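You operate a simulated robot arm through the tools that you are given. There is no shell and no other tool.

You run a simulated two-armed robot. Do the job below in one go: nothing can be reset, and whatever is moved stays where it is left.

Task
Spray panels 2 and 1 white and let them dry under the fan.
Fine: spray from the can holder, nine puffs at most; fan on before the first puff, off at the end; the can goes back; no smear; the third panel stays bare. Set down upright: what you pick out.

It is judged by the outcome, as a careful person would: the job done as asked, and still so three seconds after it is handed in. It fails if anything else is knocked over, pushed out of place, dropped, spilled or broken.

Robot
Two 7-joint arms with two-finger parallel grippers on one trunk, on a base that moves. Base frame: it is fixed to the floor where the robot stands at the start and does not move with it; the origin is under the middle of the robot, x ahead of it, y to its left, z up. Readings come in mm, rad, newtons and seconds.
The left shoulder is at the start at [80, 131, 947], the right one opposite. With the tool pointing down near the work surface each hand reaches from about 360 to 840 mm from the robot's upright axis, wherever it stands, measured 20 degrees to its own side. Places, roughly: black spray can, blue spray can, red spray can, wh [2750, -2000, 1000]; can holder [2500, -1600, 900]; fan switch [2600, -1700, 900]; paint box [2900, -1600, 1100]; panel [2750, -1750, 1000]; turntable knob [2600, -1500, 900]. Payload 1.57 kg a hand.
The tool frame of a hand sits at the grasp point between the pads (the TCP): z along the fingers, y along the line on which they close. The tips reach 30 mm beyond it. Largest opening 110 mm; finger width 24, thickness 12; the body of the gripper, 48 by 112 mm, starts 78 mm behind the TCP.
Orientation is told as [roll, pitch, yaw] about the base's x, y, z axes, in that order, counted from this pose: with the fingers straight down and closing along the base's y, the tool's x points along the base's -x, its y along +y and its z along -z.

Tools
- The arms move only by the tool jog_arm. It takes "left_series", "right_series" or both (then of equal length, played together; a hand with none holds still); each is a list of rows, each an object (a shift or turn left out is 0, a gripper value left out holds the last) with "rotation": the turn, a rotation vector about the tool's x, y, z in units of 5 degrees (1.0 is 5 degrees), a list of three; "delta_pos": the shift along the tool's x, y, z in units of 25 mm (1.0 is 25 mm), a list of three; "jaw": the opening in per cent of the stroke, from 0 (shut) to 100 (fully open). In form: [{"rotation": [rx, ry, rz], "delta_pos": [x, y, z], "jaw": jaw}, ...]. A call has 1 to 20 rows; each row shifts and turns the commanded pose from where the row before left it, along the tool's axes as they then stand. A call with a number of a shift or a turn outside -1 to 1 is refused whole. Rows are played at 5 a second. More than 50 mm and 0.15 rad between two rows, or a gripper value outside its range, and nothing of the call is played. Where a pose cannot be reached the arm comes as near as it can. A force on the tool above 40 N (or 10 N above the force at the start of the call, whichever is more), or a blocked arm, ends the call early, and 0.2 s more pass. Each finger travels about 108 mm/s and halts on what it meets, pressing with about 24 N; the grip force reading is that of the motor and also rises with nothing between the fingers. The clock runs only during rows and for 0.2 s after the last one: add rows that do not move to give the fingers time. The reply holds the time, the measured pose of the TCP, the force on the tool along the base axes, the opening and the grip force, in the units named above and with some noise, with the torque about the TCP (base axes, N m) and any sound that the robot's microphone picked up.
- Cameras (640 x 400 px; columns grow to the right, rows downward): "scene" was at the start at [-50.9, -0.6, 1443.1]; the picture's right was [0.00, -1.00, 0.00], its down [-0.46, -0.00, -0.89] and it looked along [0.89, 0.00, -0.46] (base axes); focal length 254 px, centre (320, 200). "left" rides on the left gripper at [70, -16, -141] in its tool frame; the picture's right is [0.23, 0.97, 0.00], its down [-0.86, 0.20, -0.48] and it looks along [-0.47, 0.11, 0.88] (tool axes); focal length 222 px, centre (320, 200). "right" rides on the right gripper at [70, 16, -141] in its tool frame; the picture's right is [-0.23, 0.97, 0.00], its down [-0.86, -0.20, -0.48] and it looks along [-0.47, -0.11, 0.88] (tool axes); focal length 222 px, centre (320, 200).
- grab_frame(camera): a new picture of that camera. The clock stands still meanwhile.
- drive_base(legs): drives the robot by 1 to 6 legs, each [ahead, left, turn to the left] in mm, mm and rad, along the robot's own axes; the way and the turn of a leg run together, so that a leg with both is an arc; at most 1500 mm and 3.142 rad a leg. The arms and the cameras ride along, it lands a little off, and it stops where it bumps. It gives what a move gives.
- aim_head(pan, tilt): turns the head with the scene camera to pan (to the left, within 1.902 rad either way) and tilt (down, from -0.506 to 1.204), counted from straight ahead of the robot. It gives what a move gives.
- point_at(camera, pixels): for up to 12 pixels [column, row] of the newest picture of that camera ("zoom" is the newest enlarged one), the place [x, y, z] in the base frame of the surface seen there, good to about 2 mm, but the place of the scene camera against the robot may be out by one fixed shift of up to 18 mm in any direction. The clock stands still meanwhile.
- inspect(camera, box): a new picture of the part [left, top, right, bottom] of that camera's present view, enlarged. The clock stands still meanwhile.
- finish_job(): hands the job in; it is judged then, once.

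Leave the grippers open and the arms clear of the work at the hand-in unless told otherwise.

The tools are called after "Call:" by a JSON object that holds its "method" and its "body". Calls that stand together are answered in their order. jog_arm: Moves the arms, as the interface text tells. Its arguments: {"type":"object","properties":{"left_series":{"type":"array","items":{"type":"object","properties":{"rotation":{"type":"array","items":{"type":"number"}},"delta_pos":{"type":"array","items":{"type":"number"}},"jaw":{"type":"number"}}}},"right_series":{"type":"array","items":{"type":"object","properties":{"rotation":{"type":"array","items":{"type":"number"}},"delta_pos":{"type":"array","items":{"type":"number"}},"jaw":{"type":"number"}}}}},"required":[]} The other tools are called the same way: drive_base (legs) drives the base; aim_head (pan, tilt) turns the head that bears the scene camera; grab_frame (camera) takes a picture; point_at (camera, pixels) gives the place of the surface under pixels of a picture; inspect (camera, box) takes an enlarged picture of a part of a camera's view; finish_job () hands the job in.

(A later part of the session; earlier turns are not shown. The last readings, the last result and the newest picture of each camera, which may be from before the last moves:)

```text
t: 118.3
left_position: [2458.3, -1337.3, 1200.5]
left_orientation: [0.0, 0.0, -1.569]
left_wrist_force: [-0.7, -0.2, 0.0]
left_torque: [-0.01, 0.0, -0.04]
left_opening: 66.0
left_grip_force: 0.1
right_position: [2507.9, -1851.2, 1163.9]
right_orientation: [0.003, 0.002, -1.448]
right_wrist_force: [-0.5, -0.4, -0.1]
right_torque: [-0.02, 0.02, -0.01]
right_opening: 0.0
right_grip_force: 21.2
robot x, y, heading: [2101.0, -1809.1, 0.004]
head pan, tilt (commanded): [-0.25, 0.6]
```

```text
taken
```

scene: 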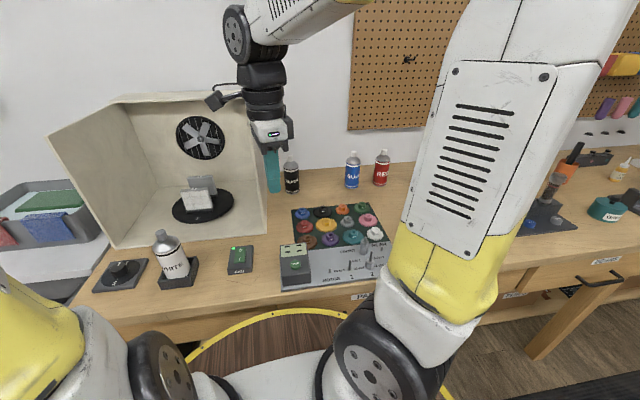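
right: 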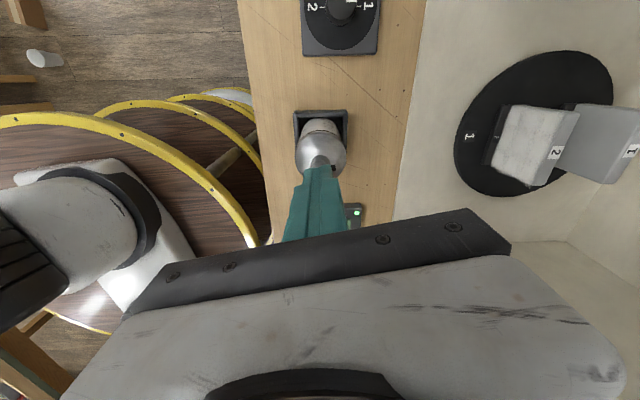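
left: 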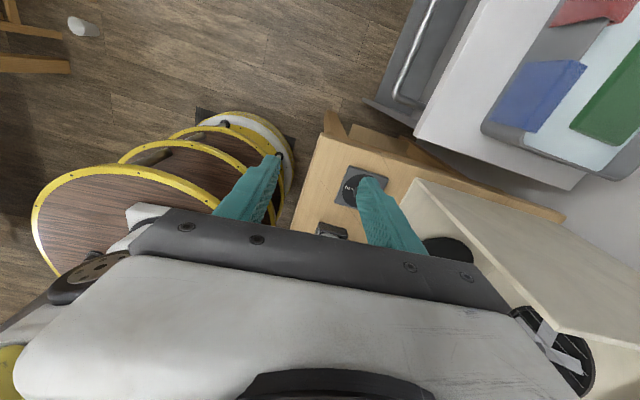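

I move the left hand over the knob at about (2573,-1457), z≈1110, and look straight at it.

Call:
{"method": "jog_arm", "body": {"left_series": [{"delta_pos": [-0.958, 0.92, 0.72]}, {"delta_pos": [-0.958, 0.92, 0.72]}, {"delta_pos": [-0.958, 0.92, 0.72]}, {"delta_pos": [-0.958, 0.92, 0.72]}, {"delta_pos": [-0.958, 0.92, 0.72]}, {}]}}

Call:
{"method": "grab_frame", "body": {"camera": "left"}}

Call:
{"method": "inspect", "body": {"camera": "left", "box": [250, 60, 410, 180]}}

```text
t: 119.8
left_position: [2573.4, -1456.7, 1111.0]
left_orientation: [0.001, 0.0, -1.567]
left_wrist_force: [0.0, 0.3, 0.0]
left_torque: [0.0, -0.01, -0.01]
left_opening: 65.9
left_grip_force: 0.0
right_position: [2509.4, -1852.3, 1165.4]
right_orientation: [-0.001, 0.001, -1.448]
right_wrist_force: [0.1, 0.7, -0.1]
right_torque: [0.0, 0.01, -0.01]
right_opening: 0.0
right_grip_force: 21.3
robot x, y, heading: [2108.1, -1808.3, -0.001]
head pan, tilt (commanded): [-0.25, 0.6]
```

```text
taken
```

left: 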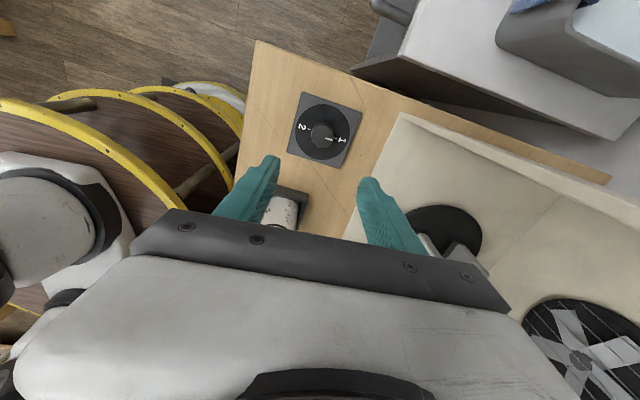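

```text
3.33 times, centred on (330, 120) of left
```

zoom: 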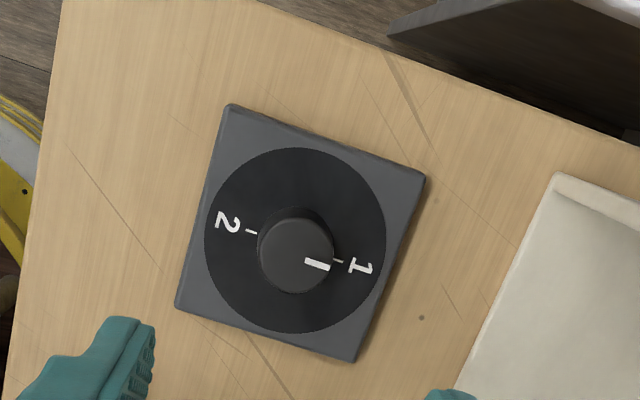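

Only marks 1 and 2 on the dial, pointer at 1. I measure the knob's centre and size.

Call:
{"method": "point_at", "body": {"camera": "zoom", "pixels": [[296, 258], [265, 250], [330, 268], [304, 225], [288, 290], [316, 264], [360, 266], [228, 224], [335, 260], [255, 232], [230, 110], [355, 355]]}}

```text
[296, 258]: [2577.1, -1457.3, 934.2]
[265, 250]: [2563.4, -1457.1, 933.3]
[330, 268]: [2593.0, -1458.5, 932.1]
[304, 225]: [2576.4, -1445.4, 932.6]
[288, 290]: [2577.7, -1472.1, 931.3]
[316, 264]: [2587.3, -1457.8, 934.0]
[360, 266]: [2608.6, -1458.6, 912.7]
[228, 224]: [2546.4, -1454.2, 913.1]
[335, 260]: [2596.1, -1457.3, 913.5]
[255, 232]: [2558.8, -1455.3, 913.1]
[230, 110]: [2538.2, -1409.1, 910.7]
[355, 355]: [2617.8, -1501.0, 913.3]
```

Knob centre ≈(2578,-1456.5), ⌀≈29, top z≈934, dial z≈913. I centre and descend to grip height (tips ≈918).

Call:
{"method": "jog_arm", "body": {"left_series": [{"delta_pos": [0, 0.184, 0.5]}, {"delta_pos": [0, 0, 1]}, {"delta_pos": [0, 0, 1]}, {"delta_pos": [0, 0, 1]}, {"delta_pos": [0, 0, 1]}, {"delta_pos": [0, 0, 1]}, {"delta_pos": [0, 0, 0.98]}, {}]}}

Call:
{"method": "grab_frame", "body": {"camera": "left"}}

Call:
{"method": "inspect", "body": {"camera": "scene", "box": [80, 200, 200, 300]}}

```text
t: 121.5
left_position: [2577.6, -1455.9, 950.4]
left_orientation: [-0.002, 0.0, -1.567]
left_wrist_force: [0.8, 0.1, -0.6]
left_torque: [0.0, 0.03, 0.01]
left_opening: 66.3
left_grip_force: 0.1
right_position: [2508.4, -1851.3, 1164.1]
right_orientation: [0.003, 0.002, -1.449]
right_wrist_force: [0.2, 0.2, 0.5]
right_torque: [0.02, 0.0, 0.01]
right_opening: 0.1
right_grip_force: 21.3
robot x, y, heading: [2104.4, -1812.8, 0.003]
head pan, tilt (commanded): [-0.25, 0.6]
```

```text
taken
```

left: 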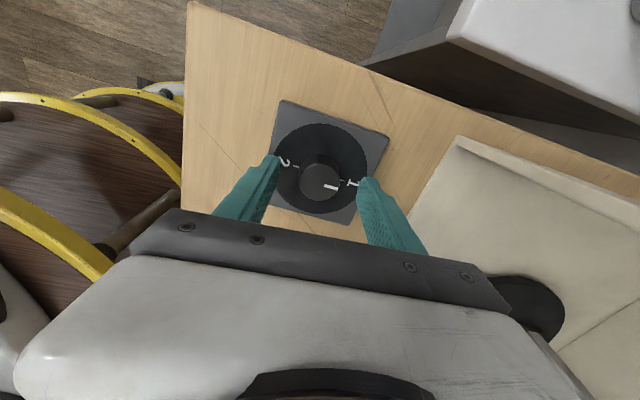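

```text
4.00 times, centred on (140, 250) of scene
```

zoom: 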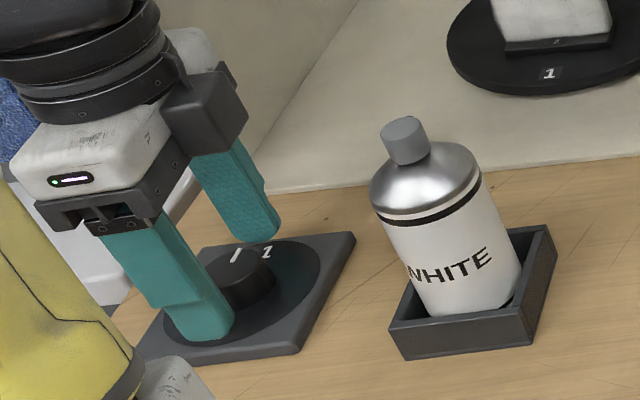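

I close the fingers on the knob.

Call:
{"method": "jog_arm", "body": {"left_series": [{"delta_pos": [0, 0, 0.06], "jaw": 40}, {"jaw": 25}, {"jaw": 10}, {}, {}]}}

Call:
{"method": "inspect", "body": {"camera": "scene", "box": [80, 200, 200, 300]}}

```text
t: 122.8
left_position: [2577.4, -1456.0, 947.9]
left_orientation: [-0.001, -0.001, -1.567]
left_wrist_force: [-3.6, 2.6, 1.3]
left_torque: [0.35, 0.11, 0.03]
left_opening: 33.3
left_grip_force: 41.0
right_position: [2507.8, -1851.2, 1163.5]
right_orientation: [0.003, 0.001, -1.446]
right_wrist_force: [0.9, 0.1, 0.2]
right_torque: [0.0, 0.02, -0.02]
right_opening: 0.0
right_grip_force: 21.8
robot x, y, heading: [2104.3, -1812.4, 0.006]
head pan, tilt (commanded): [-0.25, 0.6]
```

```text
4.00 times, centred on (140, 250) of scene
```

zoom: 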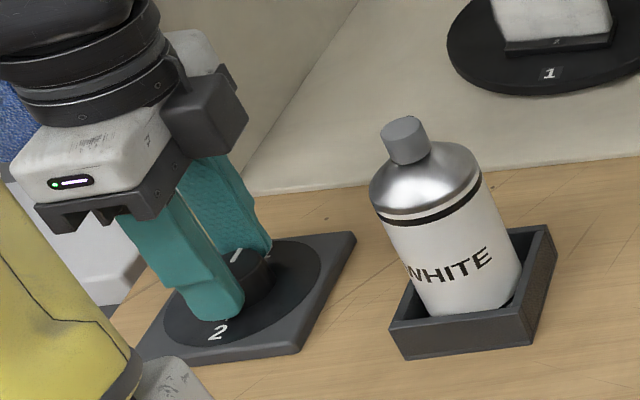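

Gripped. I turn it a first 15° counter-clockwise (as seen from above) and check resistance and turntable.

Call:
{"method": "jog_arm", "body": {"left_series": [{"rotation": [0, 0, -1]}, {"rotation": [0, 0, -1]}, {"rotation": [0, 0, -1]}, {}]}}

Call:
{"method": "inspect", "body": {"camera": "scene", "box": [80, 160, 260, 300]}}

```text
t: 123.8
left_position: [2577.0, -1458.1, 947.9]
left_orientation: [-0.001, 0.002, -1.304]
left_wrist_force: [-4.8, -0.3, 3.8]
left_torque: [0.1, 0.19, -0.35]
left_opening: 33.0
left_grip_force: 40.8
right_position: [2508.5, -1850.6, 1163.7]
right_orientation: [0.002, 0.003, -1.446]
right_wrist_force: [0.5, -0.2, 0.0]
right_torque: [0.0, -0.01, 0.0]
right_opening: 0.0
right_grip_force: 21.0
robot x, y, heading: [2102.8, -1810.8, 0.001]
head pan, tilt (commanded): [-0.25, 0.6]
```

```text
2.86 times, centred on (170, 230) of scene
```

zoom: 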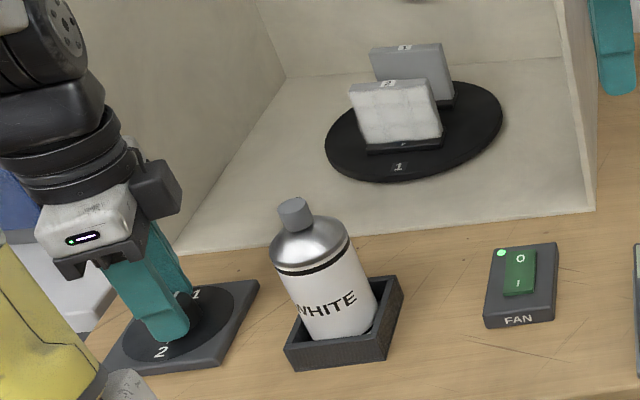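

The turntable hasn't moved and there is −0.35 N m resistance. I check the knob's pointer from the left camera.

Call:
{"method": "grab_frame", "body": {"camera": "left"}}

Call:
{"method": "inspect", "body": {"camera": "left", "box": [250, 110, 410, 230]}}

```text
taken
```

left: 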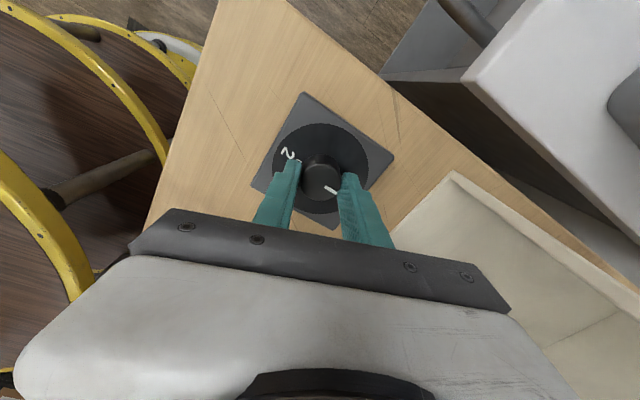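

```text
3.33 times, centred on (330, 170) of left
```

zoom: 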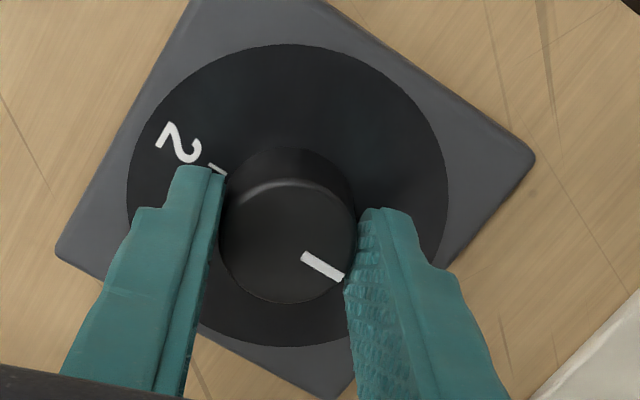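

The pointer is still aligned with "1": the knob resisted and slipped, so counter-clockwise seems blocked. I try clockwise 15° instead.

Call:
{"method": "jog_arm", "body": {"left_series": [{"rotation": [0, 0, 1]}, {"rotation": [0, 0, 1]}, {"rotation": [0, 0, 1]}, {}]}}

Call:
{"method": "inspect", "body": {"camera": "scene", "box": [80, 160, 260, 300]}}

Call:
{"method": "inspect", "body": {"camera": "left", "box": [250, 110, 410, 230]}}

```text
t: 124.8
left_position: [2577.0, -1456.1, 948.7]
left_orientation: [0.0, -0.001, -1.568]
left_wrist_force: [-5.7, -2.3, 7.6]
left_torque: [-0.39, 0.23, 0.01]
left_opening: 32.7
left_grip_force: 40.6
right_position: [2507.7, -1851.2, 1164.3]
right_orientation: [0.0, 0.002, -1.445]
right_wrist_force: [-0.4, -0.7, 0.4]
right_torque: [0.0, 0.02, 0.01]
right_opening: 0.0
right_grip_force: 21.6
robot x, y, heading: [2104.5, -1811.8, 0.005]
head pan, tilt (commanded): [-0.25, 0.6]
```

```text
2.86 times, centred on (170, 230) of scene
```

zoom: 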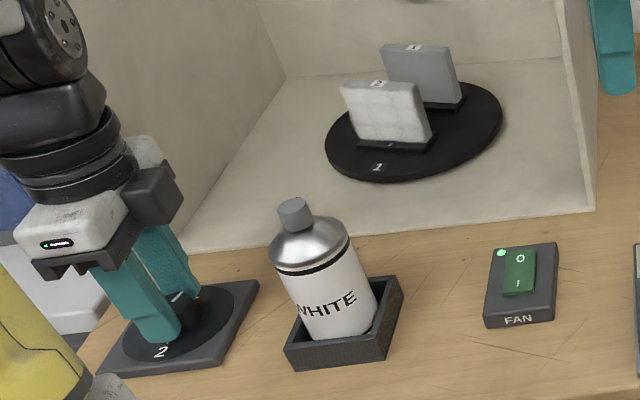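

```text
3.33 times, centred on (330, 170) of left
```

zoom: 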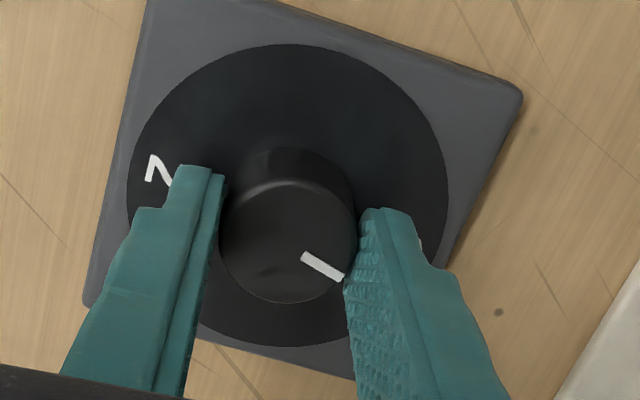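

Clockwise works: the turntable turned 15°. To have travel for the remaining 165°, I release, lift, and re-grip with the hand at yaw +90°.

Call:
{"method": "jog_arm", "body": {"left_series": [{"jaw": 40}, {"jaw": 60}, {"delta_pos": [0, 0, -0.7]}, {"delta_pos": [0, 0, -0.7]}, {"rotation": [0, 0, -1]}, {"rotation": [0, 0, -1]}, {"rotation": [0, 0, -1]}, {"rotation": [0, 0, -1]}, {"rotation": [0, 0, -1]}, {"rotation": [0, 0, -1]}, {"rotation": [0, 0, -1]}, {"rotation": [0, 0, -1]}, {"rotation": [0, 0, -1]}, {"rotation": [0, 0, -1]}, {"rotation": [0, 0, -1]}, {"rotation": [0, 0, -1]}, {"rotation": [0, 0, -1]}, {"rotation": [0, 0, -1]}, {"rotation": [0, 0, -1]}, {"rotation": [0, 0, -1]}]}}

Call:
{"method": "jog_arm", "body": {"left_series": [{"rotation": [0, 0, -1]}, {"rotation": [0, 0, -1]}, {"rotation": [0, 0, -1]}, {"rotation": [0, 0, -1]}, {"rotation": [0, 0, -1]}, {"rotation": [0, 0, -1]}, {"rotation": [0, 0, -1]}, {"rotation": [0, 0, -1]}, {"rotation": [0, 0, -1]}, {"rotation": [0, 0, -1]}, {"rotation": [0, 0, -1]}, {"rotation": [0, 0, -1]}, {"rotation": [0, 0, -1]}, {"rotation": [0, 0, -1]}, {"rotation": [0, 0, -1]}, {"rotation": [0, 0, -1]}, {"rotation": [0, 0, -1]}, {"rotation": [0, 0, -1]}, {}]}}

Call:
{"method": "grab_frame", "body": {"camera": "scene"}}

Call:
{"method": "grab_frame", "body": {"camera": "left"}}

```text
t: 128.9
left_position: [2577.0, -1456.6, 984.8]
left_orientation: [-0.001, 0.001, -0.172]
left_wrist_force: [0.2, 0.4, -0.4]
left_torque: [0.0, -0.01, -0.02]
left_opening: 66.2
left_grip_force: 0.1
right_position: [2509.3, -1851.4, 1164.3]
right_orientation: [0.0, 0.001, -1.448]
right_wrist_force: [0.5, 0.6, -0.5]
right_torque: [0.02, 0.02, 0.0]
right_opening: 0.3
right_grip_force: 21.4
robot x, y, heading: [2102.2, -1815.3, -0.001]
head pan, tilt (commanded): [-0.25, 0.6]
```

```text
t: 132.9
left_position: [2577.4, -1458.3, 983.0]
left_orientation: [-0.001, 0.001, 1.4]
left_wrist_force: [0.1, 0.1, 0.0]
left_torque: [0.03, -0.03, -0.01]
left_opening: 66.1
left_grip_force: 0.1
right_position: [2508.7, -1851.1, 1164.2]
right_orientation: [0.001, 0.002, -1.449]
right_wrist_force: [-0.6, 0.3, 0.3]
right_torque: [0.02, -0.04, 0.0]
right_opening: 0.0
right_grip_force: 21.3
robot x, y, heading: [2103.1, -1815.0, 0.002]
head pan, tilt (commanded): [-0.25, 0.6]
```

```text
taken
```

scene: 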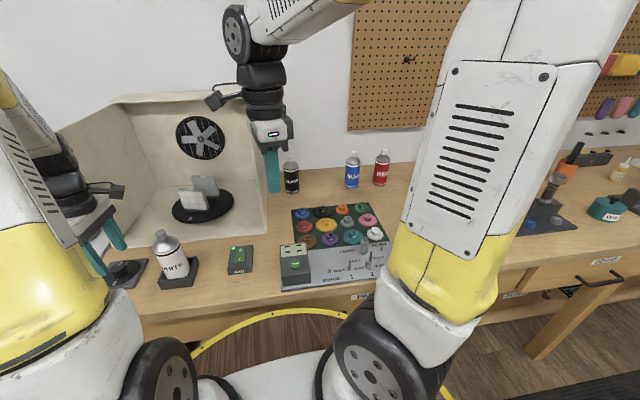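

```text
taken
```

left: 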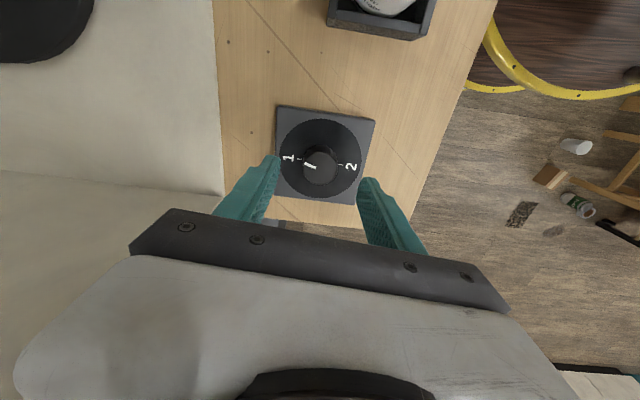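

The pointer is ~15° past "1" and everything held. I lower, grip and turn clockwise about 85° first.

Call:
{"method": "jog_arm", "body": {"left_series": [{"delta_pos": [0, 0, 0.7]}, {"delta_pos": [0, 0, 0.7]}, {"jaw": 40}, {"jaw": 25}, {"jaw": 10}, {}, {}]}}

Call:
{"method": "jog_arm", "body": {"left_series": [{"rotation": [0, 0, 1]}, {"rotation": [0, 0, 1]}, {"rotation": [0, 0, 1]}, {"rotation": [0, 0, 1]}, {"rotation": [0, 0, 1]}, {"rotation": [0, 0, 1]}, {"rotation": [0, 0, 1]}, {"rotation": [0, 0, 1]}, {"rotation": [0, 0, 1]}, {"rotation": [0, 0, 1]}, {"rotation": [0, 0, 1]}, {"rotation": [0, 0, 1]}, {"rotation": [0, 0, 1]}, {"rotation": [0, 0, 1]}, {"rotation": [0, 0, 1]}, {"rotation": [0, 0, 1]}]}}

Call:
{"method": "inspect", "body": {"camera": "scene", "box": [80, 160, 260, 300]}}

Call:
{"method": "inspect", "body": {"camera": "left", "box": [250, 110, 410, 230]}}

```text
t: 134.6
left_position: [2576.7, -1457.1, 948.9]
left_orientation: [-0.001, 0.001, 1.398]
left_wrist_force: [1.7, -0.3, -5.2]
left_torque: [0.28, -0.11, 0.0]
left_opening: 32.7
left_grip_force: 41.1
right_position: [2507.9, -1851.6, 1164.2]
right_orientation: [0.0, 0.002, -1.447]
right_wrist_force: [0.6, -0.2, -1.1]
right_torque: [0.01, 0.01, 0.03]
right_opening: 0.0
right_grip_force: 21.6
robot x, y, heading: [2101.0, -1809.3, 0.005]
head pan, tilt (commanded): [-0.25, 0.6]
```

```text
t: 137.9
left_position: [2575.4, -1456.7, 947.9]
left_orientation: [-0.002, 0.0, 0.0]
left_wrist_force: [-18.7, 1.3, -13.0]
left_torque: [-0.04, 0.42, 0.01]
left_opening: 32.7
left_grip_force: 40.6
right_position: [2506.5, -1850.6, 1163.9]
right_orientation: [0.001, 0.001, -1.448]
right_wrist_force: [0.8, -0.2, -0.2]
right_torque: [-0.04, -0.03, -0.02]
right_opening: 0.0
right_grip_force: 21.1
robot x, y, heading: [2104.2, -1810.6, 0.004]
head pan, tilt (commanded): [-0.25, 0.6]
```

```text
2.86 times, centred on (170, 230) of scene
```

zoom: 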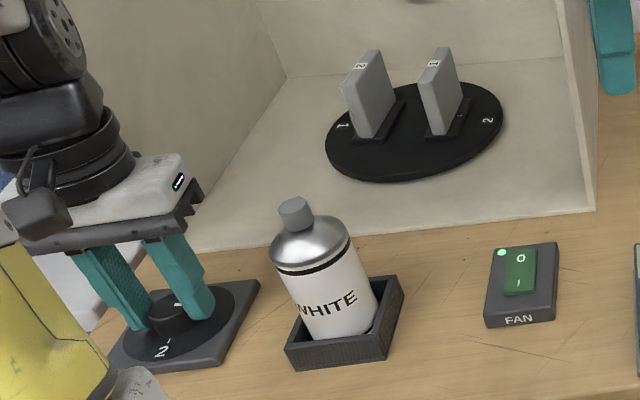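

```text
3.33 times, centred on (330, 170) of left
```

zoom: 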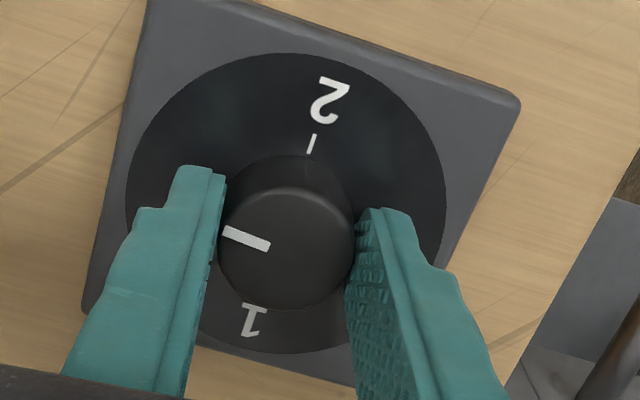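

The turntable is ~95° round. I ease the side load by 2 mm and go on turning clockwise 60° more.

Call:
{"method": "jog_arm", "body": {"left_series": [{"delta_pos": [0.06, 0, 0]}, {"rotation": [0, 0, 1]}, {"rotation": [0, 0, 1]}, {"rotation": [0, 0, 1]}, {"rotation": [0, 0, 1]}, {"rotation": [0, 0, 1]}, {"rotation": [0, 0, 1]}, {"rotation": [0, 0, 1]}, {"rotation": [0, 0, 1]}, {"rotation": [0, 0, 1]}, {"rotation": [0, 0, 1]}, {"rotation": [0, 0, 1]}, {"rotation": [0, 0, 1]}]}}

Call:
{"method": "inspect", "body": {"camera": "scene", "box": [80, 160, 260, 300]}}

Call:
{"method": "inspect", "body": {"camera": "left", "box": [250, 110, 410, 230]}}

```text
t: 140.8
left_position: [2576.6, -1454.9, 947.6]
left_orientation: [0.0, 0.0, -1.044]
left_wrist_force: [0.2, 16.4, -14.1]
left_torque: [0.35, -0.08, 0.03]
left_opening: 32.6
left_grip_force: 41.1
right_position: [2509.2, -1850.3, 1164.4]
right_orientation: [-0.001, 0.0, -1.448]
right_wrist_force: [-1.5, -0.5, 0.3]
right_torque: [-0.04, 0.0, -0.01]
right_opening: 0.0
right_grip_force: 21.7
robot x, y, heading: [2104.4, -1813.1, 0.007]
head pan, tilt (commanded): [-0.25, 0.6]
```

```text
2.86 times, centred on (170, 230) of scene
```

zoom: 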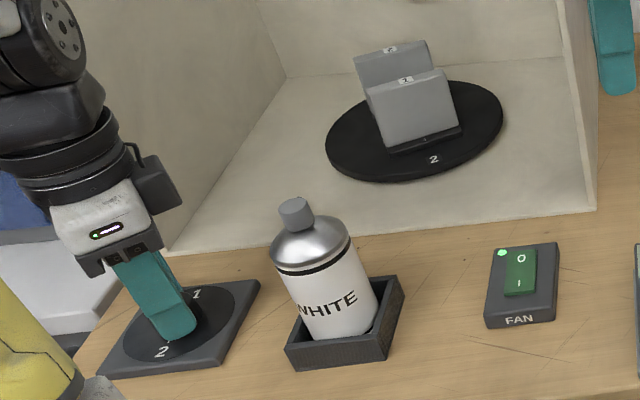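

```text
3.33 times, centred on (330, 170) of left
```

zoom: 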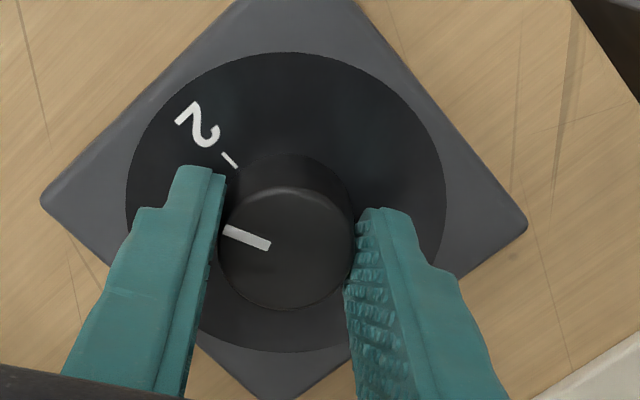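

Label "2" is nearly in front; about 20–25° remain. I turn 20° more and check.

Call:
{"method": "jog_arm", "body": {"left_series": [{"rotation": [0, 0, 1]}, {"rotation": [0, 0, 1]}, {"rotation": [0, 0, 1]}, {"rotation": [0, 0, 1]}, {}]}}

Call:
{"method": "inspect", "body": {"camera": "scene", "box": [80, 160, 260, 300]}}

Call:
{"method": "inspect", "body": {"camera": "left", "box": [250, 110, 410, 230]}}

```text
t: 141.9
left_position: [2575.6, -1455.1, 948.9]
left_orientation: [0.002, 0.0, -1.395]
left_wrist_force: [7.1, 23.7, -7.7]
left_torque: [0.47, -0.12, -0.02]
left_opening: 32.4
left_grip_force: 40.8
right_position: [2508.6, -1850.3, 1164.2]
right_orientation: [0.001, 0.0, -1.446]
right_wrist_force: [-0.3, -0.5, 0.0]
right_torque: [0.03, 0.0, -0.02]
right_opening: 0.0
right_grip_force: 20.8
robot x, y, heading: [2106.0, -1813.1, -0.0]
head pan, tilt (commanded): [-0.25, 0.6]
```

```text
2.86 times, centred on (170, 230) of scene
```

zoom: 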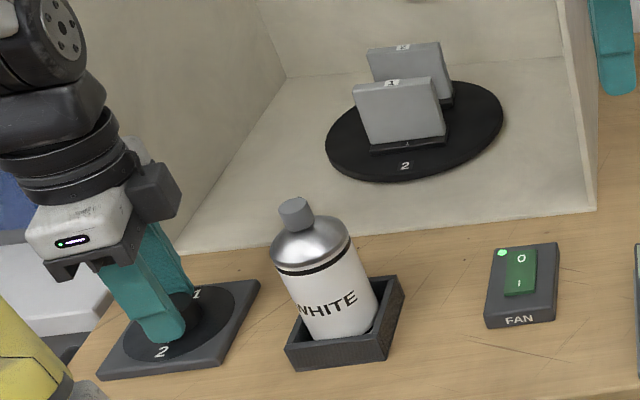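

```text
3.33 times, centred on (330, 170) of left
```

zoom: 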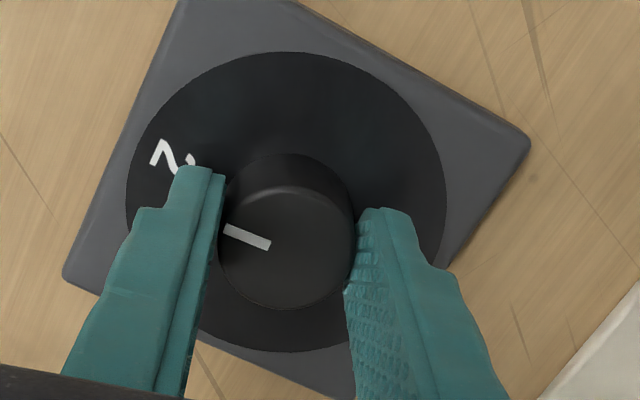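

About 175° done: label 2 is ~4–5° short of straight. I ease the side load and turn the last 5°.

Call:
{"method": "jog_arm", "body": {"left_series": [{"delta_pos": [0.06, 0, 0]}, {"rotation": [0, 0, 0.9]}, {}, {}]}}

Call:
{"method": "inspect", "body": {"camera": "scene", "box": [80, 160, 260, 300]}}

Call:
{"method": "inspect", "body": {"camera": "scene", "box": [178, 170, 238, 220]}}

```text
t: 142.9
left_position: [2576.3, -1456.1, 948.0]
left_orientation: [0.003, -0.002, -1.473]
left_wrist_force: [14.5, 12.4, -2.9]
left_torque: [-0.64, -0.54, 0.28]
left_opening: 32.5
left_grip_force: 40.6
right_position: [2509.5, -1850.7, 1163.2]
right_orientation: [0.0, 0.003, -1.447]
right_wrist_force: [0.5, 0.7, 0.4]
right_torque: [0.0, 0.01, 0.03]
right_opening: 0.1
right_grip_force: 21.9
robot x, y, heading: [2101.9, -1814.0, 0.005]
head pan, tilt (commanded): [-0.25, 0.6]
```

```text
2.86 times, centred on (170, 230) of scene
```

zoom: 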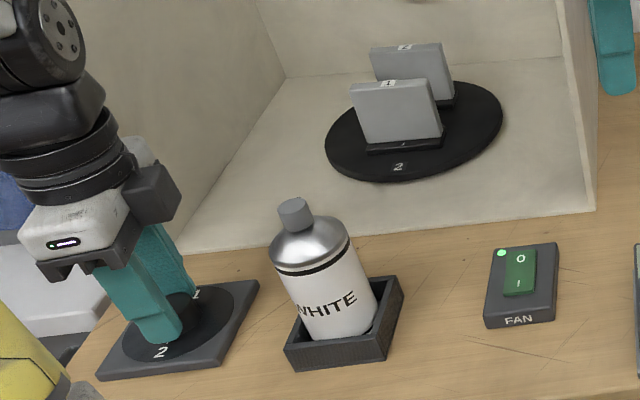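

```text
8.00 times, centred on (208, 195) of scene
```

zoom: 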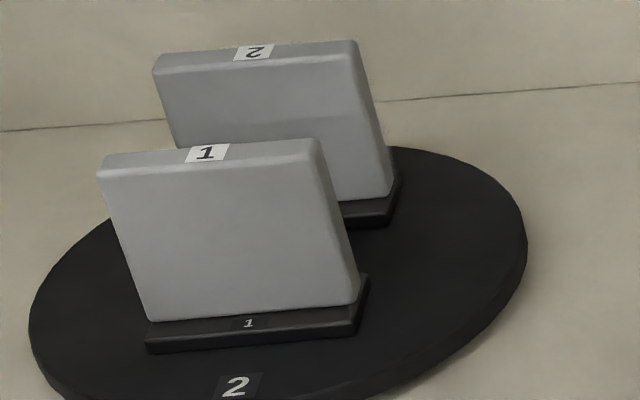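

Panel 1 is now squarely in front exactly where panel 2 was, knob at its stop. I release the knob and park the left hand up and to the left.

Call:
{"method": "jog_arm", "body": {"left_series": [{"jaw": 40}, {"jaw": 60}, {}, {"delta_pos": [0, 0, -1]}, {"delta_pos": [0, 0, -1]}, {"delta_pos": [0, 0, -1]}, {"delta_pos": [0, 0, -1]}, {"delta_pos": [0, 0, -1]}, {"delta_pos": [0, 0, -1]}, {"delta_pos": [0, 0, -1]}, {"delta_pos": [0.87, -0.685, -0.5]}, {"delta_pos": [0.87, -0.685, -0.5]}, {"delta_pos": [0.87, -0.685, -0.5]}, {"delta_pos": [0.87, -0.685, -0.5]}, {"delta_pos": [0.87, -0.685, -0.5]}, {"delta_pos": [0.87, -0.685, -0.5]}]}}

Call:
{"method": "inspect", "body": {"camera": "scene", "box": [80, 160, 260, 300]}}

```text
t: 146.3
left_position: [2460.1, -1335.3, 1198.5]
left_orientation: [0.001, 0.002, -1.474]
left_wrist_force: [0.1, -0.4, -0.6]
left_torque: [-0.01, 0.02, 0.01]
left_opening: 66.2
left_grip_force: 0.1
right_position: [2509.0, -1851.5, 1164.5]
right_orientation: [0.0, 0.002, -1.448]
right_wrist_force: [0.1, 0.3, -0.4]
right_torque: [0.03, -0.01, 0.01]
right_opening: 0.2
right_grip_force: 21.0
robot x, y, heading: [2101.5, -1813.2, 0.005]
head pan, tilt (commanded): [-0.25, 0.6]
```

```text
2.86 times, centred on (170, 230) of scene
```

zoom: 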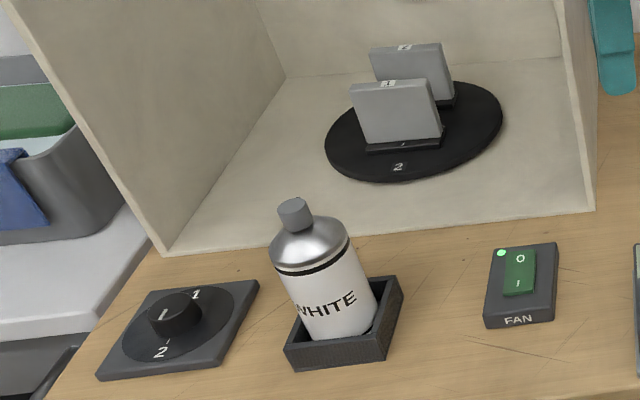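

The knob points at 2 and panel 1 faces the can. I bring the right hand back over the cap.

Call:
{"method": "jog_arm", "body": {"right_series": [{"delta_pos": [1, 0.25, 0]}, {"delta_pos": [1, 0.25, 0]}, {"delta_pos": [1, 0.25, 0]}, {"delta_pos": [1, 0.25, 0]}, {"delta_pos": [1, 0.25, 0]}, {"delta_pos": [1, 0.25, 0]}, {"delta_pos": [1, 0.25, 0]}, {"delta_pos": [1, 0.25, 0]}, {"delta_pos": [1, 0.25, 0]}, {"delta_pos": [1, 0.25, 0]}, {}, {"delta_pos": [0, 0, 1]}, {"delta_pos": [0, 0, 1]}, {"delta_pos": [0, 0, 0.8]}, {}]}}

Call:
{"method": "grab_frame", "body": {"camera": "right"}}

Call:
{"method": "inspect", "body": {"camera": "right", "box": [270, 100, 390, 200]}}

Call:
{"method": "inspect", "body": {"camera": "scene", "box": [130, 200, 210, 280]}}

```text
t: 149.6
left_position: [2460.7, -1336.0, 1199.2]
left_orientation: [0.001, 0.001, -1.474]
left_wrist_force: [-0.1, 0.6, -0.3]
left_torque: [0.03, -0.03, 0.02]
left_opening: 66.2
left_grip_force: 0.1
right_position: [2540.0, -1596.8, 1093.3]
right_orientation: [0.0, 0.002, -1.447]
right_wrist_force: [0.3, 0.4, -1.8]
right_torque: [0.03, -0.02, 0.04]
right_opening: 0.0
right_grip_force: 21.6
robot x, y, heading: [2104.3, -1815.0, 0.006]
head pan, tilt (commanded): [-0.25, 0.6]
```

```text
taken
```

right: 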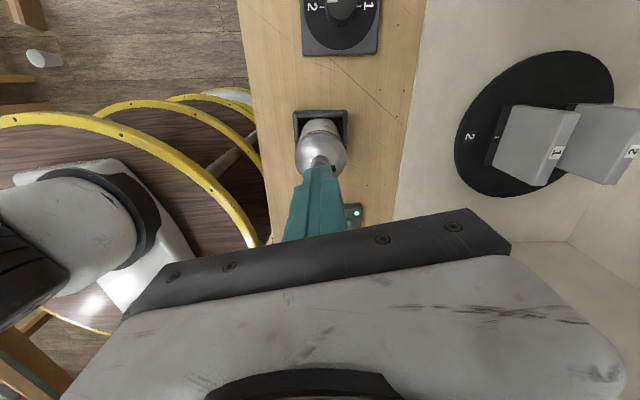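

```text
4.00 times, centred on (330, 150) of right
```

zoom: 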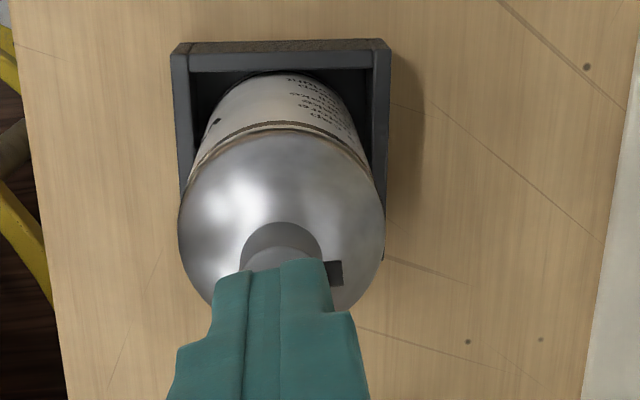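

```text
5.00 times, centred on (170, 240) of scene
```

zoom: 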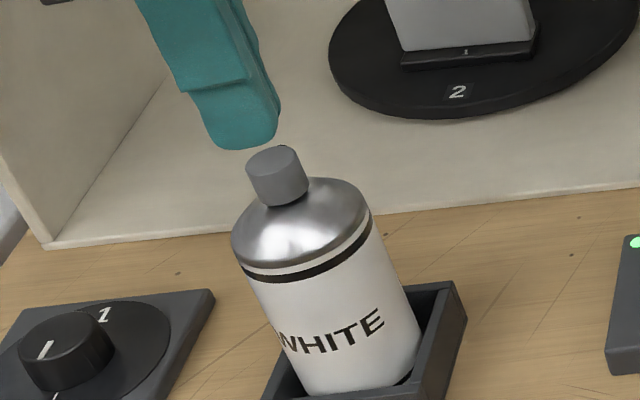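

All as before. Puff 5 (first on panel 1) with the same stroke.

Call:
{"method": "jog_arm", "body": {"right_series": [{"delta_pos": [0, 0, 0.5]}, {}, {"delta_pos": [0, 0, 0.14]}, {"delta_pos": [0, 0, 0.14]}, {"delta_pos": [0, 0, -0.28]}, {}]}}

Call:
{"method": "inspect", "body": {"camera": "scene", "box": [178, 170, 238, 220]}}

Call:
{"method": "inspect", "body": {"camera": "right", "box": [480, 95, 580, 195]}}

```text
t: 150.9
left_position: [2461.8, -1335.3, 1198.6]
left_orientation: [0.0, 0.0, -1.475]
left_wrist_force: [-0.1, 0.0, -0.7]
left_torque: [0.0, -0.02, -0.01]
left_opening: 66.1
left_grip_force: 0.1
right_position: [2539.2, -1595.5, 1082.1]
right_orientation: [0.001, 0.002, -1.448]
right_wrist_force: [0.7, -0.2, 0.4]
right_torque: [0.01, -0.01, 0.03]
right_opening: 0.0
right_grip_force: 21.0
robot x, y, heading: [2101.2, -1809.9, 0.001]
head pan, tilt (commanded): [-0.25, 0.6]
heard: click
```

```text
8.00 times, centred on (208, 195) of scene
```

zoom: 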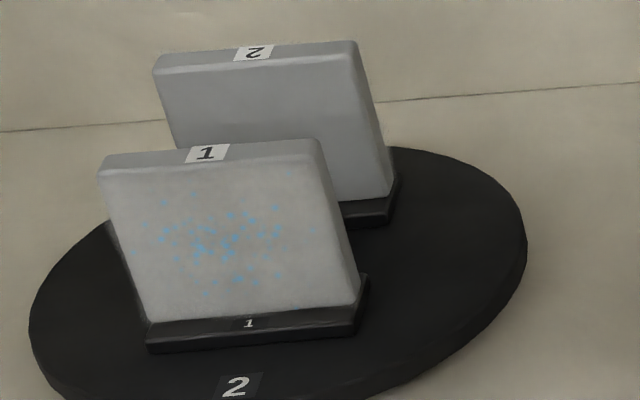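

```text
4.00 times, centred on (530, 145) of right
```

zoom: 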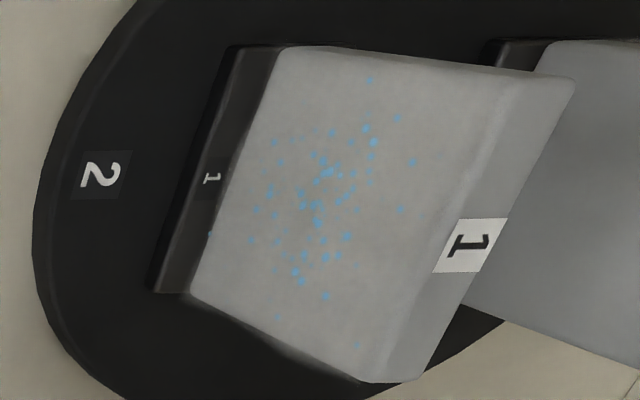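

Same first-coat look on panel 1 as before. Puff 6 now, as done for panel 2.

Call:
{"method": "jog_arm", "body": {"right_series": [{"delta_pos": [0, 0, 0.14]}, {"delta_pos": [0, 0, 0.14]}, {"delta_pos": [0, 0, -0.28]}, {}]}}

Call:
{"method": "inspect", "body": {"camera": "scene", "box": [178, 170, 238, 220]}}

Call:
{"method": "jog_arm", "body": {"right_series": [{"delta_pos": [0, 0, -0.5]}, {}, {}, {}, {}, {}, {}, {}, {}, {}, {}, {}, {}, {}, {}, {}, {}, {}, {}, {}]}}

Call:
{"method": "jog_arm", "body": {"right_series": [{}, {}, {}, {}, {}, {}, {}, {}, {}, {}, {}, {}, {}, {}, {}, {}, {}, {}, {}, {}]}}

Call:
{"method": "inspect", "body": {"camera": "scene", "box": [178, 170, 238, 220]}}

```text
t: 151.9
left_position: [2460.0, -1335.5, 1199.3]
left_orientation: [0.001, 0.0, -1.473]
left_wrist_force: [-0.1, 0.2, -1.2]
left_torque: [-0.01, 0.0, -0.03]
left_opening: 66.1
left_grip_force: 0.1
right_position: [2538.8, -1595.7, 1082.1]
right_orientation: [-0.001, 0.002, -1.447]
right_wrist_force: [-0.1, -0.6, 1.1]
right_torque: [0.01, 0.0, -0.01]
right_opening: 0.0
right_grip_force: 21.5
robot x, y, heading: [2104.6, -1807.3, 0.006]
head pan, tilt (commanded): [-0.25, 0.6]
heard: click
```

```text
8.00 times, centred on (208, 195) of scene
```

zoom: 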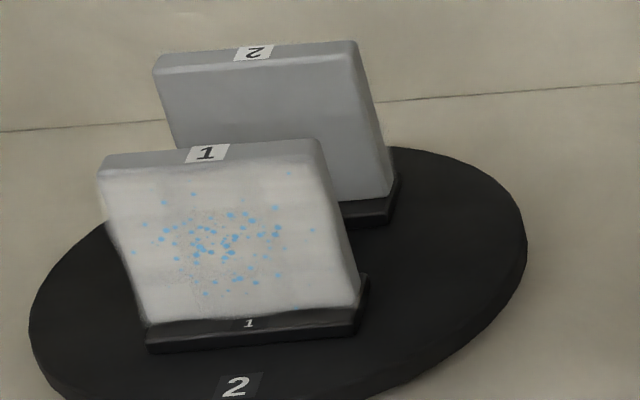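

```text
t: 156.2
left_position: [2461.3, -1334.3, 1199.2]
left_orientation: [0.0, -0.002, -1.473]
left_wrist_force: [-0.7, 0.6, -0.6]
left_torque: [-0.04, -0.02, 0.03]
left_opening: 66.1
left_grip_force: 0.1
right_position: [2538.8, -1596.6, 1095.3]
right_orientation: [0.001, 0.001, -1.447]
right_wrist_force: [-0.3, 0.4, 0.0]
right_torque: [0.0, 0.0, 0.0]
right_opening: 0.0
right_grip_force: 20.8
robot x, y, heading: [2102.7, -1810.5, -0.001]
head pan, tilt (commanded): [-0.25, 0.6]
```

```text
t: 160.3
left_position: [2461.3, -1334.9, 1199.3]
left_orientation: [0.0, -0.001, -1.474]
left_wrist_force: [0.0, -0.2, 0.4]
left_torque: [0.0, 0.0, 0.0]
left_opening: 66.0
left_grip_force: 0.1
right_position: [2539.1, -1595.4, 1095.4]
right_orientation: [0.001, 0.002, -1.446]
right_wrist_force: [-0.4, -0.8, 0.2]
right_torque: [-0.01, 0.01, 0.0]
right_opening: 0.1
right_grip_force: 21.4
robot x, y, heading: [2100.4, -1810.6, 0.001]
head pan, tilt (commanded): [-0.25, 0.6]
```

```text
8.00 times, centred on (208, 195) of scene
```

zoom: 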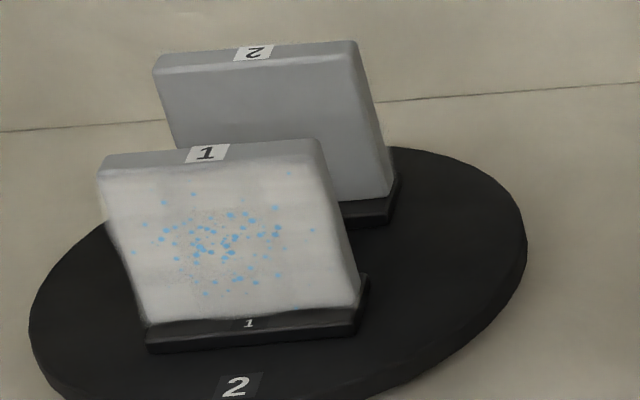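

Dots still there 8 s after. I wait on in 4 s steps.

Call:
{"method": "jog_arm", "body": {"right_series": [{}, {}, {}, {}, {}, {}, {}, {}, {}, {}, {}, {}, {}, {}, {}, {}, {}, {}, {}, {}]}}

Call:
{"method": "inspect", "body": {"camera": "scene", "box": [178, 170, 238, 220]}}

Call:
{"method": "jog_arm", "body": {"right_series": [{}, {}, {}, {}, {}, {}, {}, {}, {}, {}, {}, {}, {}, {}, {}, {}, {}, {}, {}, {}]}}

Call:
{"method": "inspect", "body": {"camera": "scene", "box": [178, 170, 238, 220]}}

```text
t: 164.6
left_position: [2461.0, -1335.9, 1199.7]
left_orientation: [0.001, 0.001, -1.474]
left_wrist_force: [-0.2, -0.8, -0.1]
left_torque: [0.03, 0.04, 0.02]
left_opening: 65.7
left_grip_force: 0.1
right_position: [2539.0, -1596.2, 1094.8]
right_orientation: [-0.001, 0.003, -1.447]
right_wrist_force: [-0.2, 0.0, -0.2]
right_torque: [-0.01, 0.0, 0.0]
right_opening: 0.1
right_grip_force: 21.7
robot x, y, heading: [2100.5, -1812.4, -0.001]
head pan, tilt (commanded): [-0.25, 0.6]
```

```text
8.00 times, centred on (208, 195) of scene
```

zoom: 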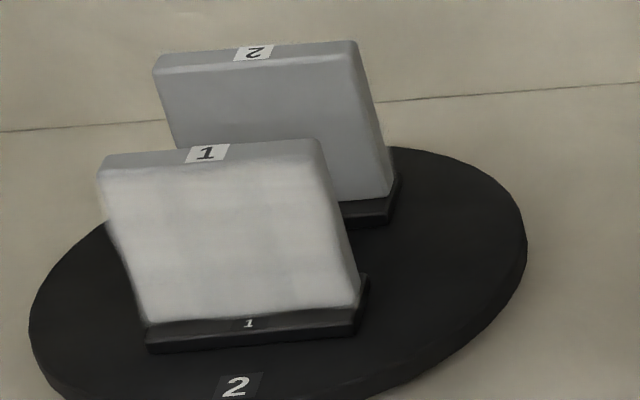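

```text
t: 168.8
left_position: [2460.9, -1334.9, 1199.6]
left_orientation: [-0.001, 0.001, -1.473]
left_wrist_force: [-0.8, 1.1, 0.7]
left_torque: [0.01, -0.04, 0.0]
left_opening: 65.9
left_grip_force: 0.1
right_position: [2538.9, -1595.6, 1094.2]
right_orientation: [0.0, 0.002, -1.447]
right_wrist_force: [-0.5, -0.4, 0.8]
right_torque: [-0.02, -0.03, 0.02]
right_opening: 0.1
right_grip_force: 20.8
robot x, y, heading: [2097.9, -1809.4, 0.004]
head pan, tilt (commanded): [-0.25, 0.6]
```

```text
8.00 times, centred on (208, 195) of scene
```

zoom: 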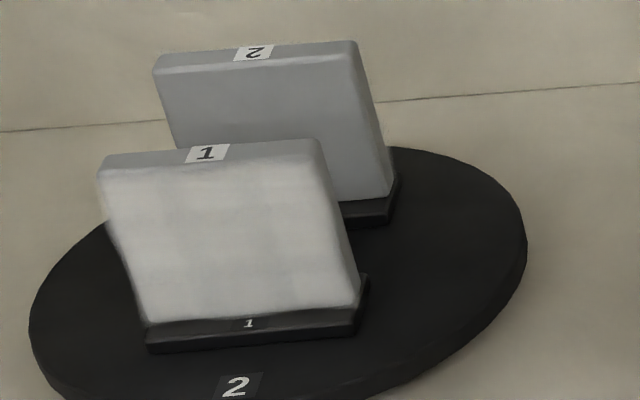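

The dots disappear ≈10–12 s after a puff, i.e. dry. Panel 1 still shows slightly greyer patches, so as on panel 2 I add two more puffs: puff 7 now.

Call:
{"method": "jog_arm", "body": {"right_series": [{"delta_pos": [0, 0, 0.5]}, {}, {"delta_pos": [0, 0, 0.14]}, {"delta_pos": [0, 0, 0.14]}, {"delta_pos": [0, 0, -0.28]}, {}]}}

Call:
{"method": "inspect", "body": {"camera": "scene", "box": [178, 170, 238, 220]}}

Call:
{"method": "inspect", "body": {"camera": "right", "box": [480, 95, 580, 195]}}

```text
t: 170.2
left_position: [2461.9, -1335.0, 1199.4]
left_orientation: [0.0, 0.001, -1.473]
left_wrist_force: [0.0, -0.3, -0.2]
left_torque: [0.0, -0.01, -0.01]
left_opening: 66.2
left_grip_force: 0.0
right_position: [2539.0, -1595.1, 1080.9]
right_orientation: [0.0, 0.003, -1.446]
right_wrist_force: [0.1, 0.1, 1.0]
right_torque: [0.0, 0.0, -0.02]
right_opening: 0.0
right_grip_force: 21.7
robot x, y, heading: [2101.4, -1811.9, 0.003]
head pan, tilt (commanded): [-0.25, 0.6]
heard: click
```

```text
8.00 times, centred on (208, 195) of scene
```

zoom: 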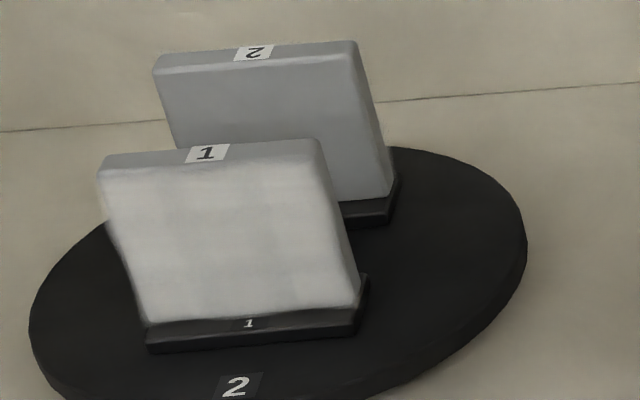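

```text
4.00 times, centred on (530, 145) of right
```

zoom: 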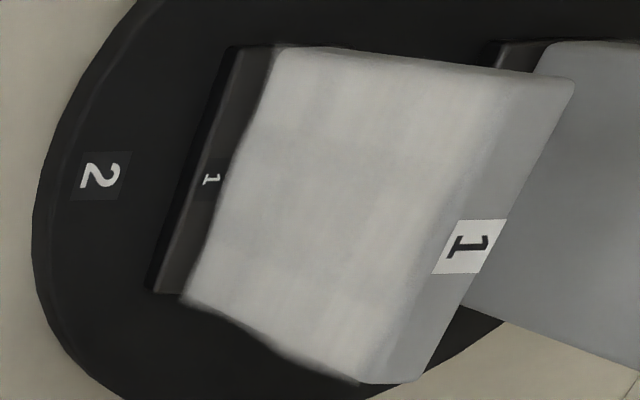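

It got a bit whiter without runs. Puff 8 (fourth on panel 1), matching panel 2.

Call:
{"method": "jog_arm", "body": {"right_series": [{"delta_pos": [0, 0, 0.14]}, {"delta_pos": [0, 0, 0.14]}, {"delta_pos": [0, 0, -0.28]}, {}]}}

Call:
{"method": "inspect", "body": {"camera": "scene", "box": [178, 170, 238, 220]}}

Call:
{"method": "inspect", "body": {"camera": "right", "box": [480, 95, 580, 195]}}

```text
t: 171.2
left_position: [2462.0, -1335.8, 1199.1]
left_orientation: [-0.001, -0.001, -1.473]
left_wrist_force: [0.0, -0.3, -0.1]
left_torque: [0.02, 0.01, -0.01]
left_opening: 66.2
left_grip_force: 0.0
right_position: [2538.9, -1595.7, 1081.2]
right_orientation: [0.0, 0.001, -1.447]
right_wrist_force: [0.4, 0.0, -0.4]
right_torque: [-0.01, 0.02, -0.03]
right_opening: 0.0
right_grip_force: 21.2
robot x, y, heading: [2102.1, -1810.6, 0.005]
head pan, tilt (commanded): [-0.25, 0.6]
heard: click
```

```text
8.00 times, centred on (208, 195) of scene
```

zoom: 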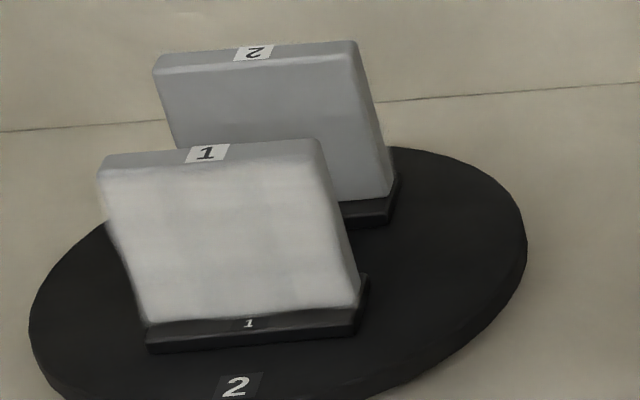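

```text
4.00 times, centred on (530, 145) of right
```

zoom: 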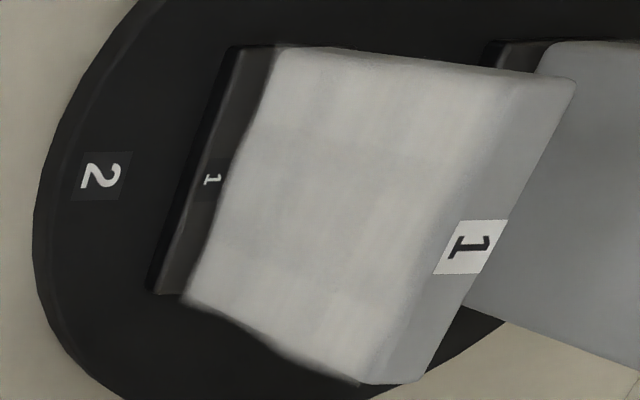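

Eight puffs used; both panels look evenly white. The fan keeps running to dry panel 1. Meanwhile I raise the right hand and open it to take the can back.

Call:
{"method": "jog_arm", "body": {"right_series": [{"delta_pos": [0, 0, -0.6]}, {"delta_pos": [-0.06, 0, -0.6], "jaw": 40}, {"jaw": 78}, {}, {}, {}]}}

Call:
{"method": "grab_frame", "body": {"camera": "right"}}

Call:
{"method": "inspect", "body": {"camera": "right", "box": [230, 80, 430, 220]}}

```text
t: 172.6
left_position: [2461.5, -1334.7, 1200.3]
left_orientation: [0.001, 0.0, -1.475]
left_wrist_force: [0.5, -0.1, 1.1]
left_torque: [0.01, 0.03, -0.02]
left_opening: 66.1
left_grip_force: 0.0
right_position: [2538.6, -1598.3, 1111.9]
right_orientation: [0.001, 0.003, -1.448]
right_wrist_force: [0.0, 0.0, -0.5]
right_torque: [-0.02, 0.02, 0.03]
right_opening: 85.9
right_grip_force: 0.0
robot x, y, heading: [2105.2, -1811.6, 0.001]
head pan, tilt (commanded): [-0.25, 0.6]
```

```text
taken
```

right: 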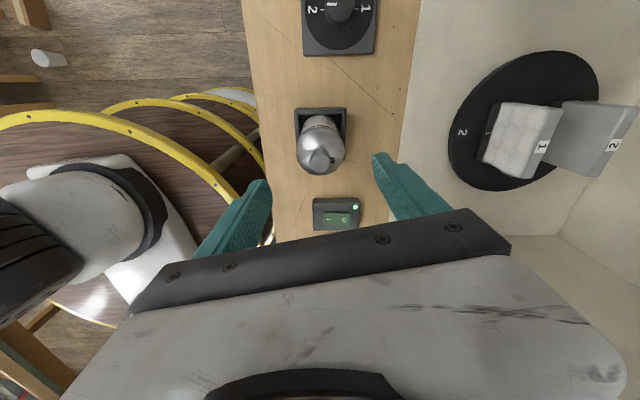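

```text
2.86 times, centred on (330, 150) of right
```

zoom: 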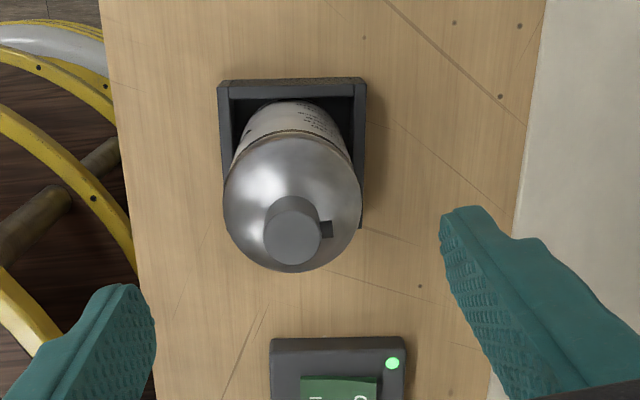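

The can is centred between the fingers. I descend to z≈990 and grip it.

Call:
{"method": "jog_arm", "body": {"right_series": [{"delta_pos": [0, 0, 1]}, {"delta_pos": [0, 0, 1]}, {"delta_pos": [0, 0, 1]}, {"delta_pos": [0, 0, 1]}, {"delta_pos": [0, 0, 0.84]}, {}, {"jaw": 60}, {"jaw": 50}, {"jaw": 35}, {}, {}]}}

Call:
{"method": "grab_frame", "body": {"camera": "right"}}

```text
t: 174.9
left_position: [2462.9, -1335.5, 1199.8]
left_orientation: [0.0, 0.001, -1.472]
left_wrist_force: [0.2, -0.9, -0.4]
left_torque: [-0.03, 0.0, 0.0]
left_opening: 66.2
left_grip_force: 0.0
right_position: [2538.1, -1596.9, 992.2]
right_orientation: [0.001, 0.002, -1.448]
right_wrist_force: [1.4, -1.0, -1.0]
right_torque: [-0.03, 0.01, 0.0]
right_opening: 53.0
right_grip_force: 24.6
robot x, y, heading: [2105.8, -1810.9, 0.003]
head pan, tilt (commanded): [-0.25, 0.6]
```

```text
taken
```

right: 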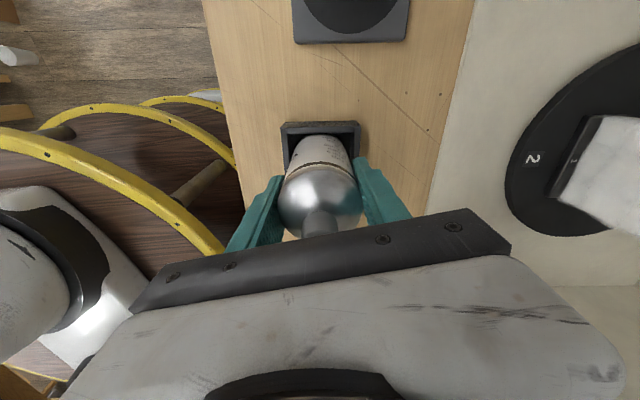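

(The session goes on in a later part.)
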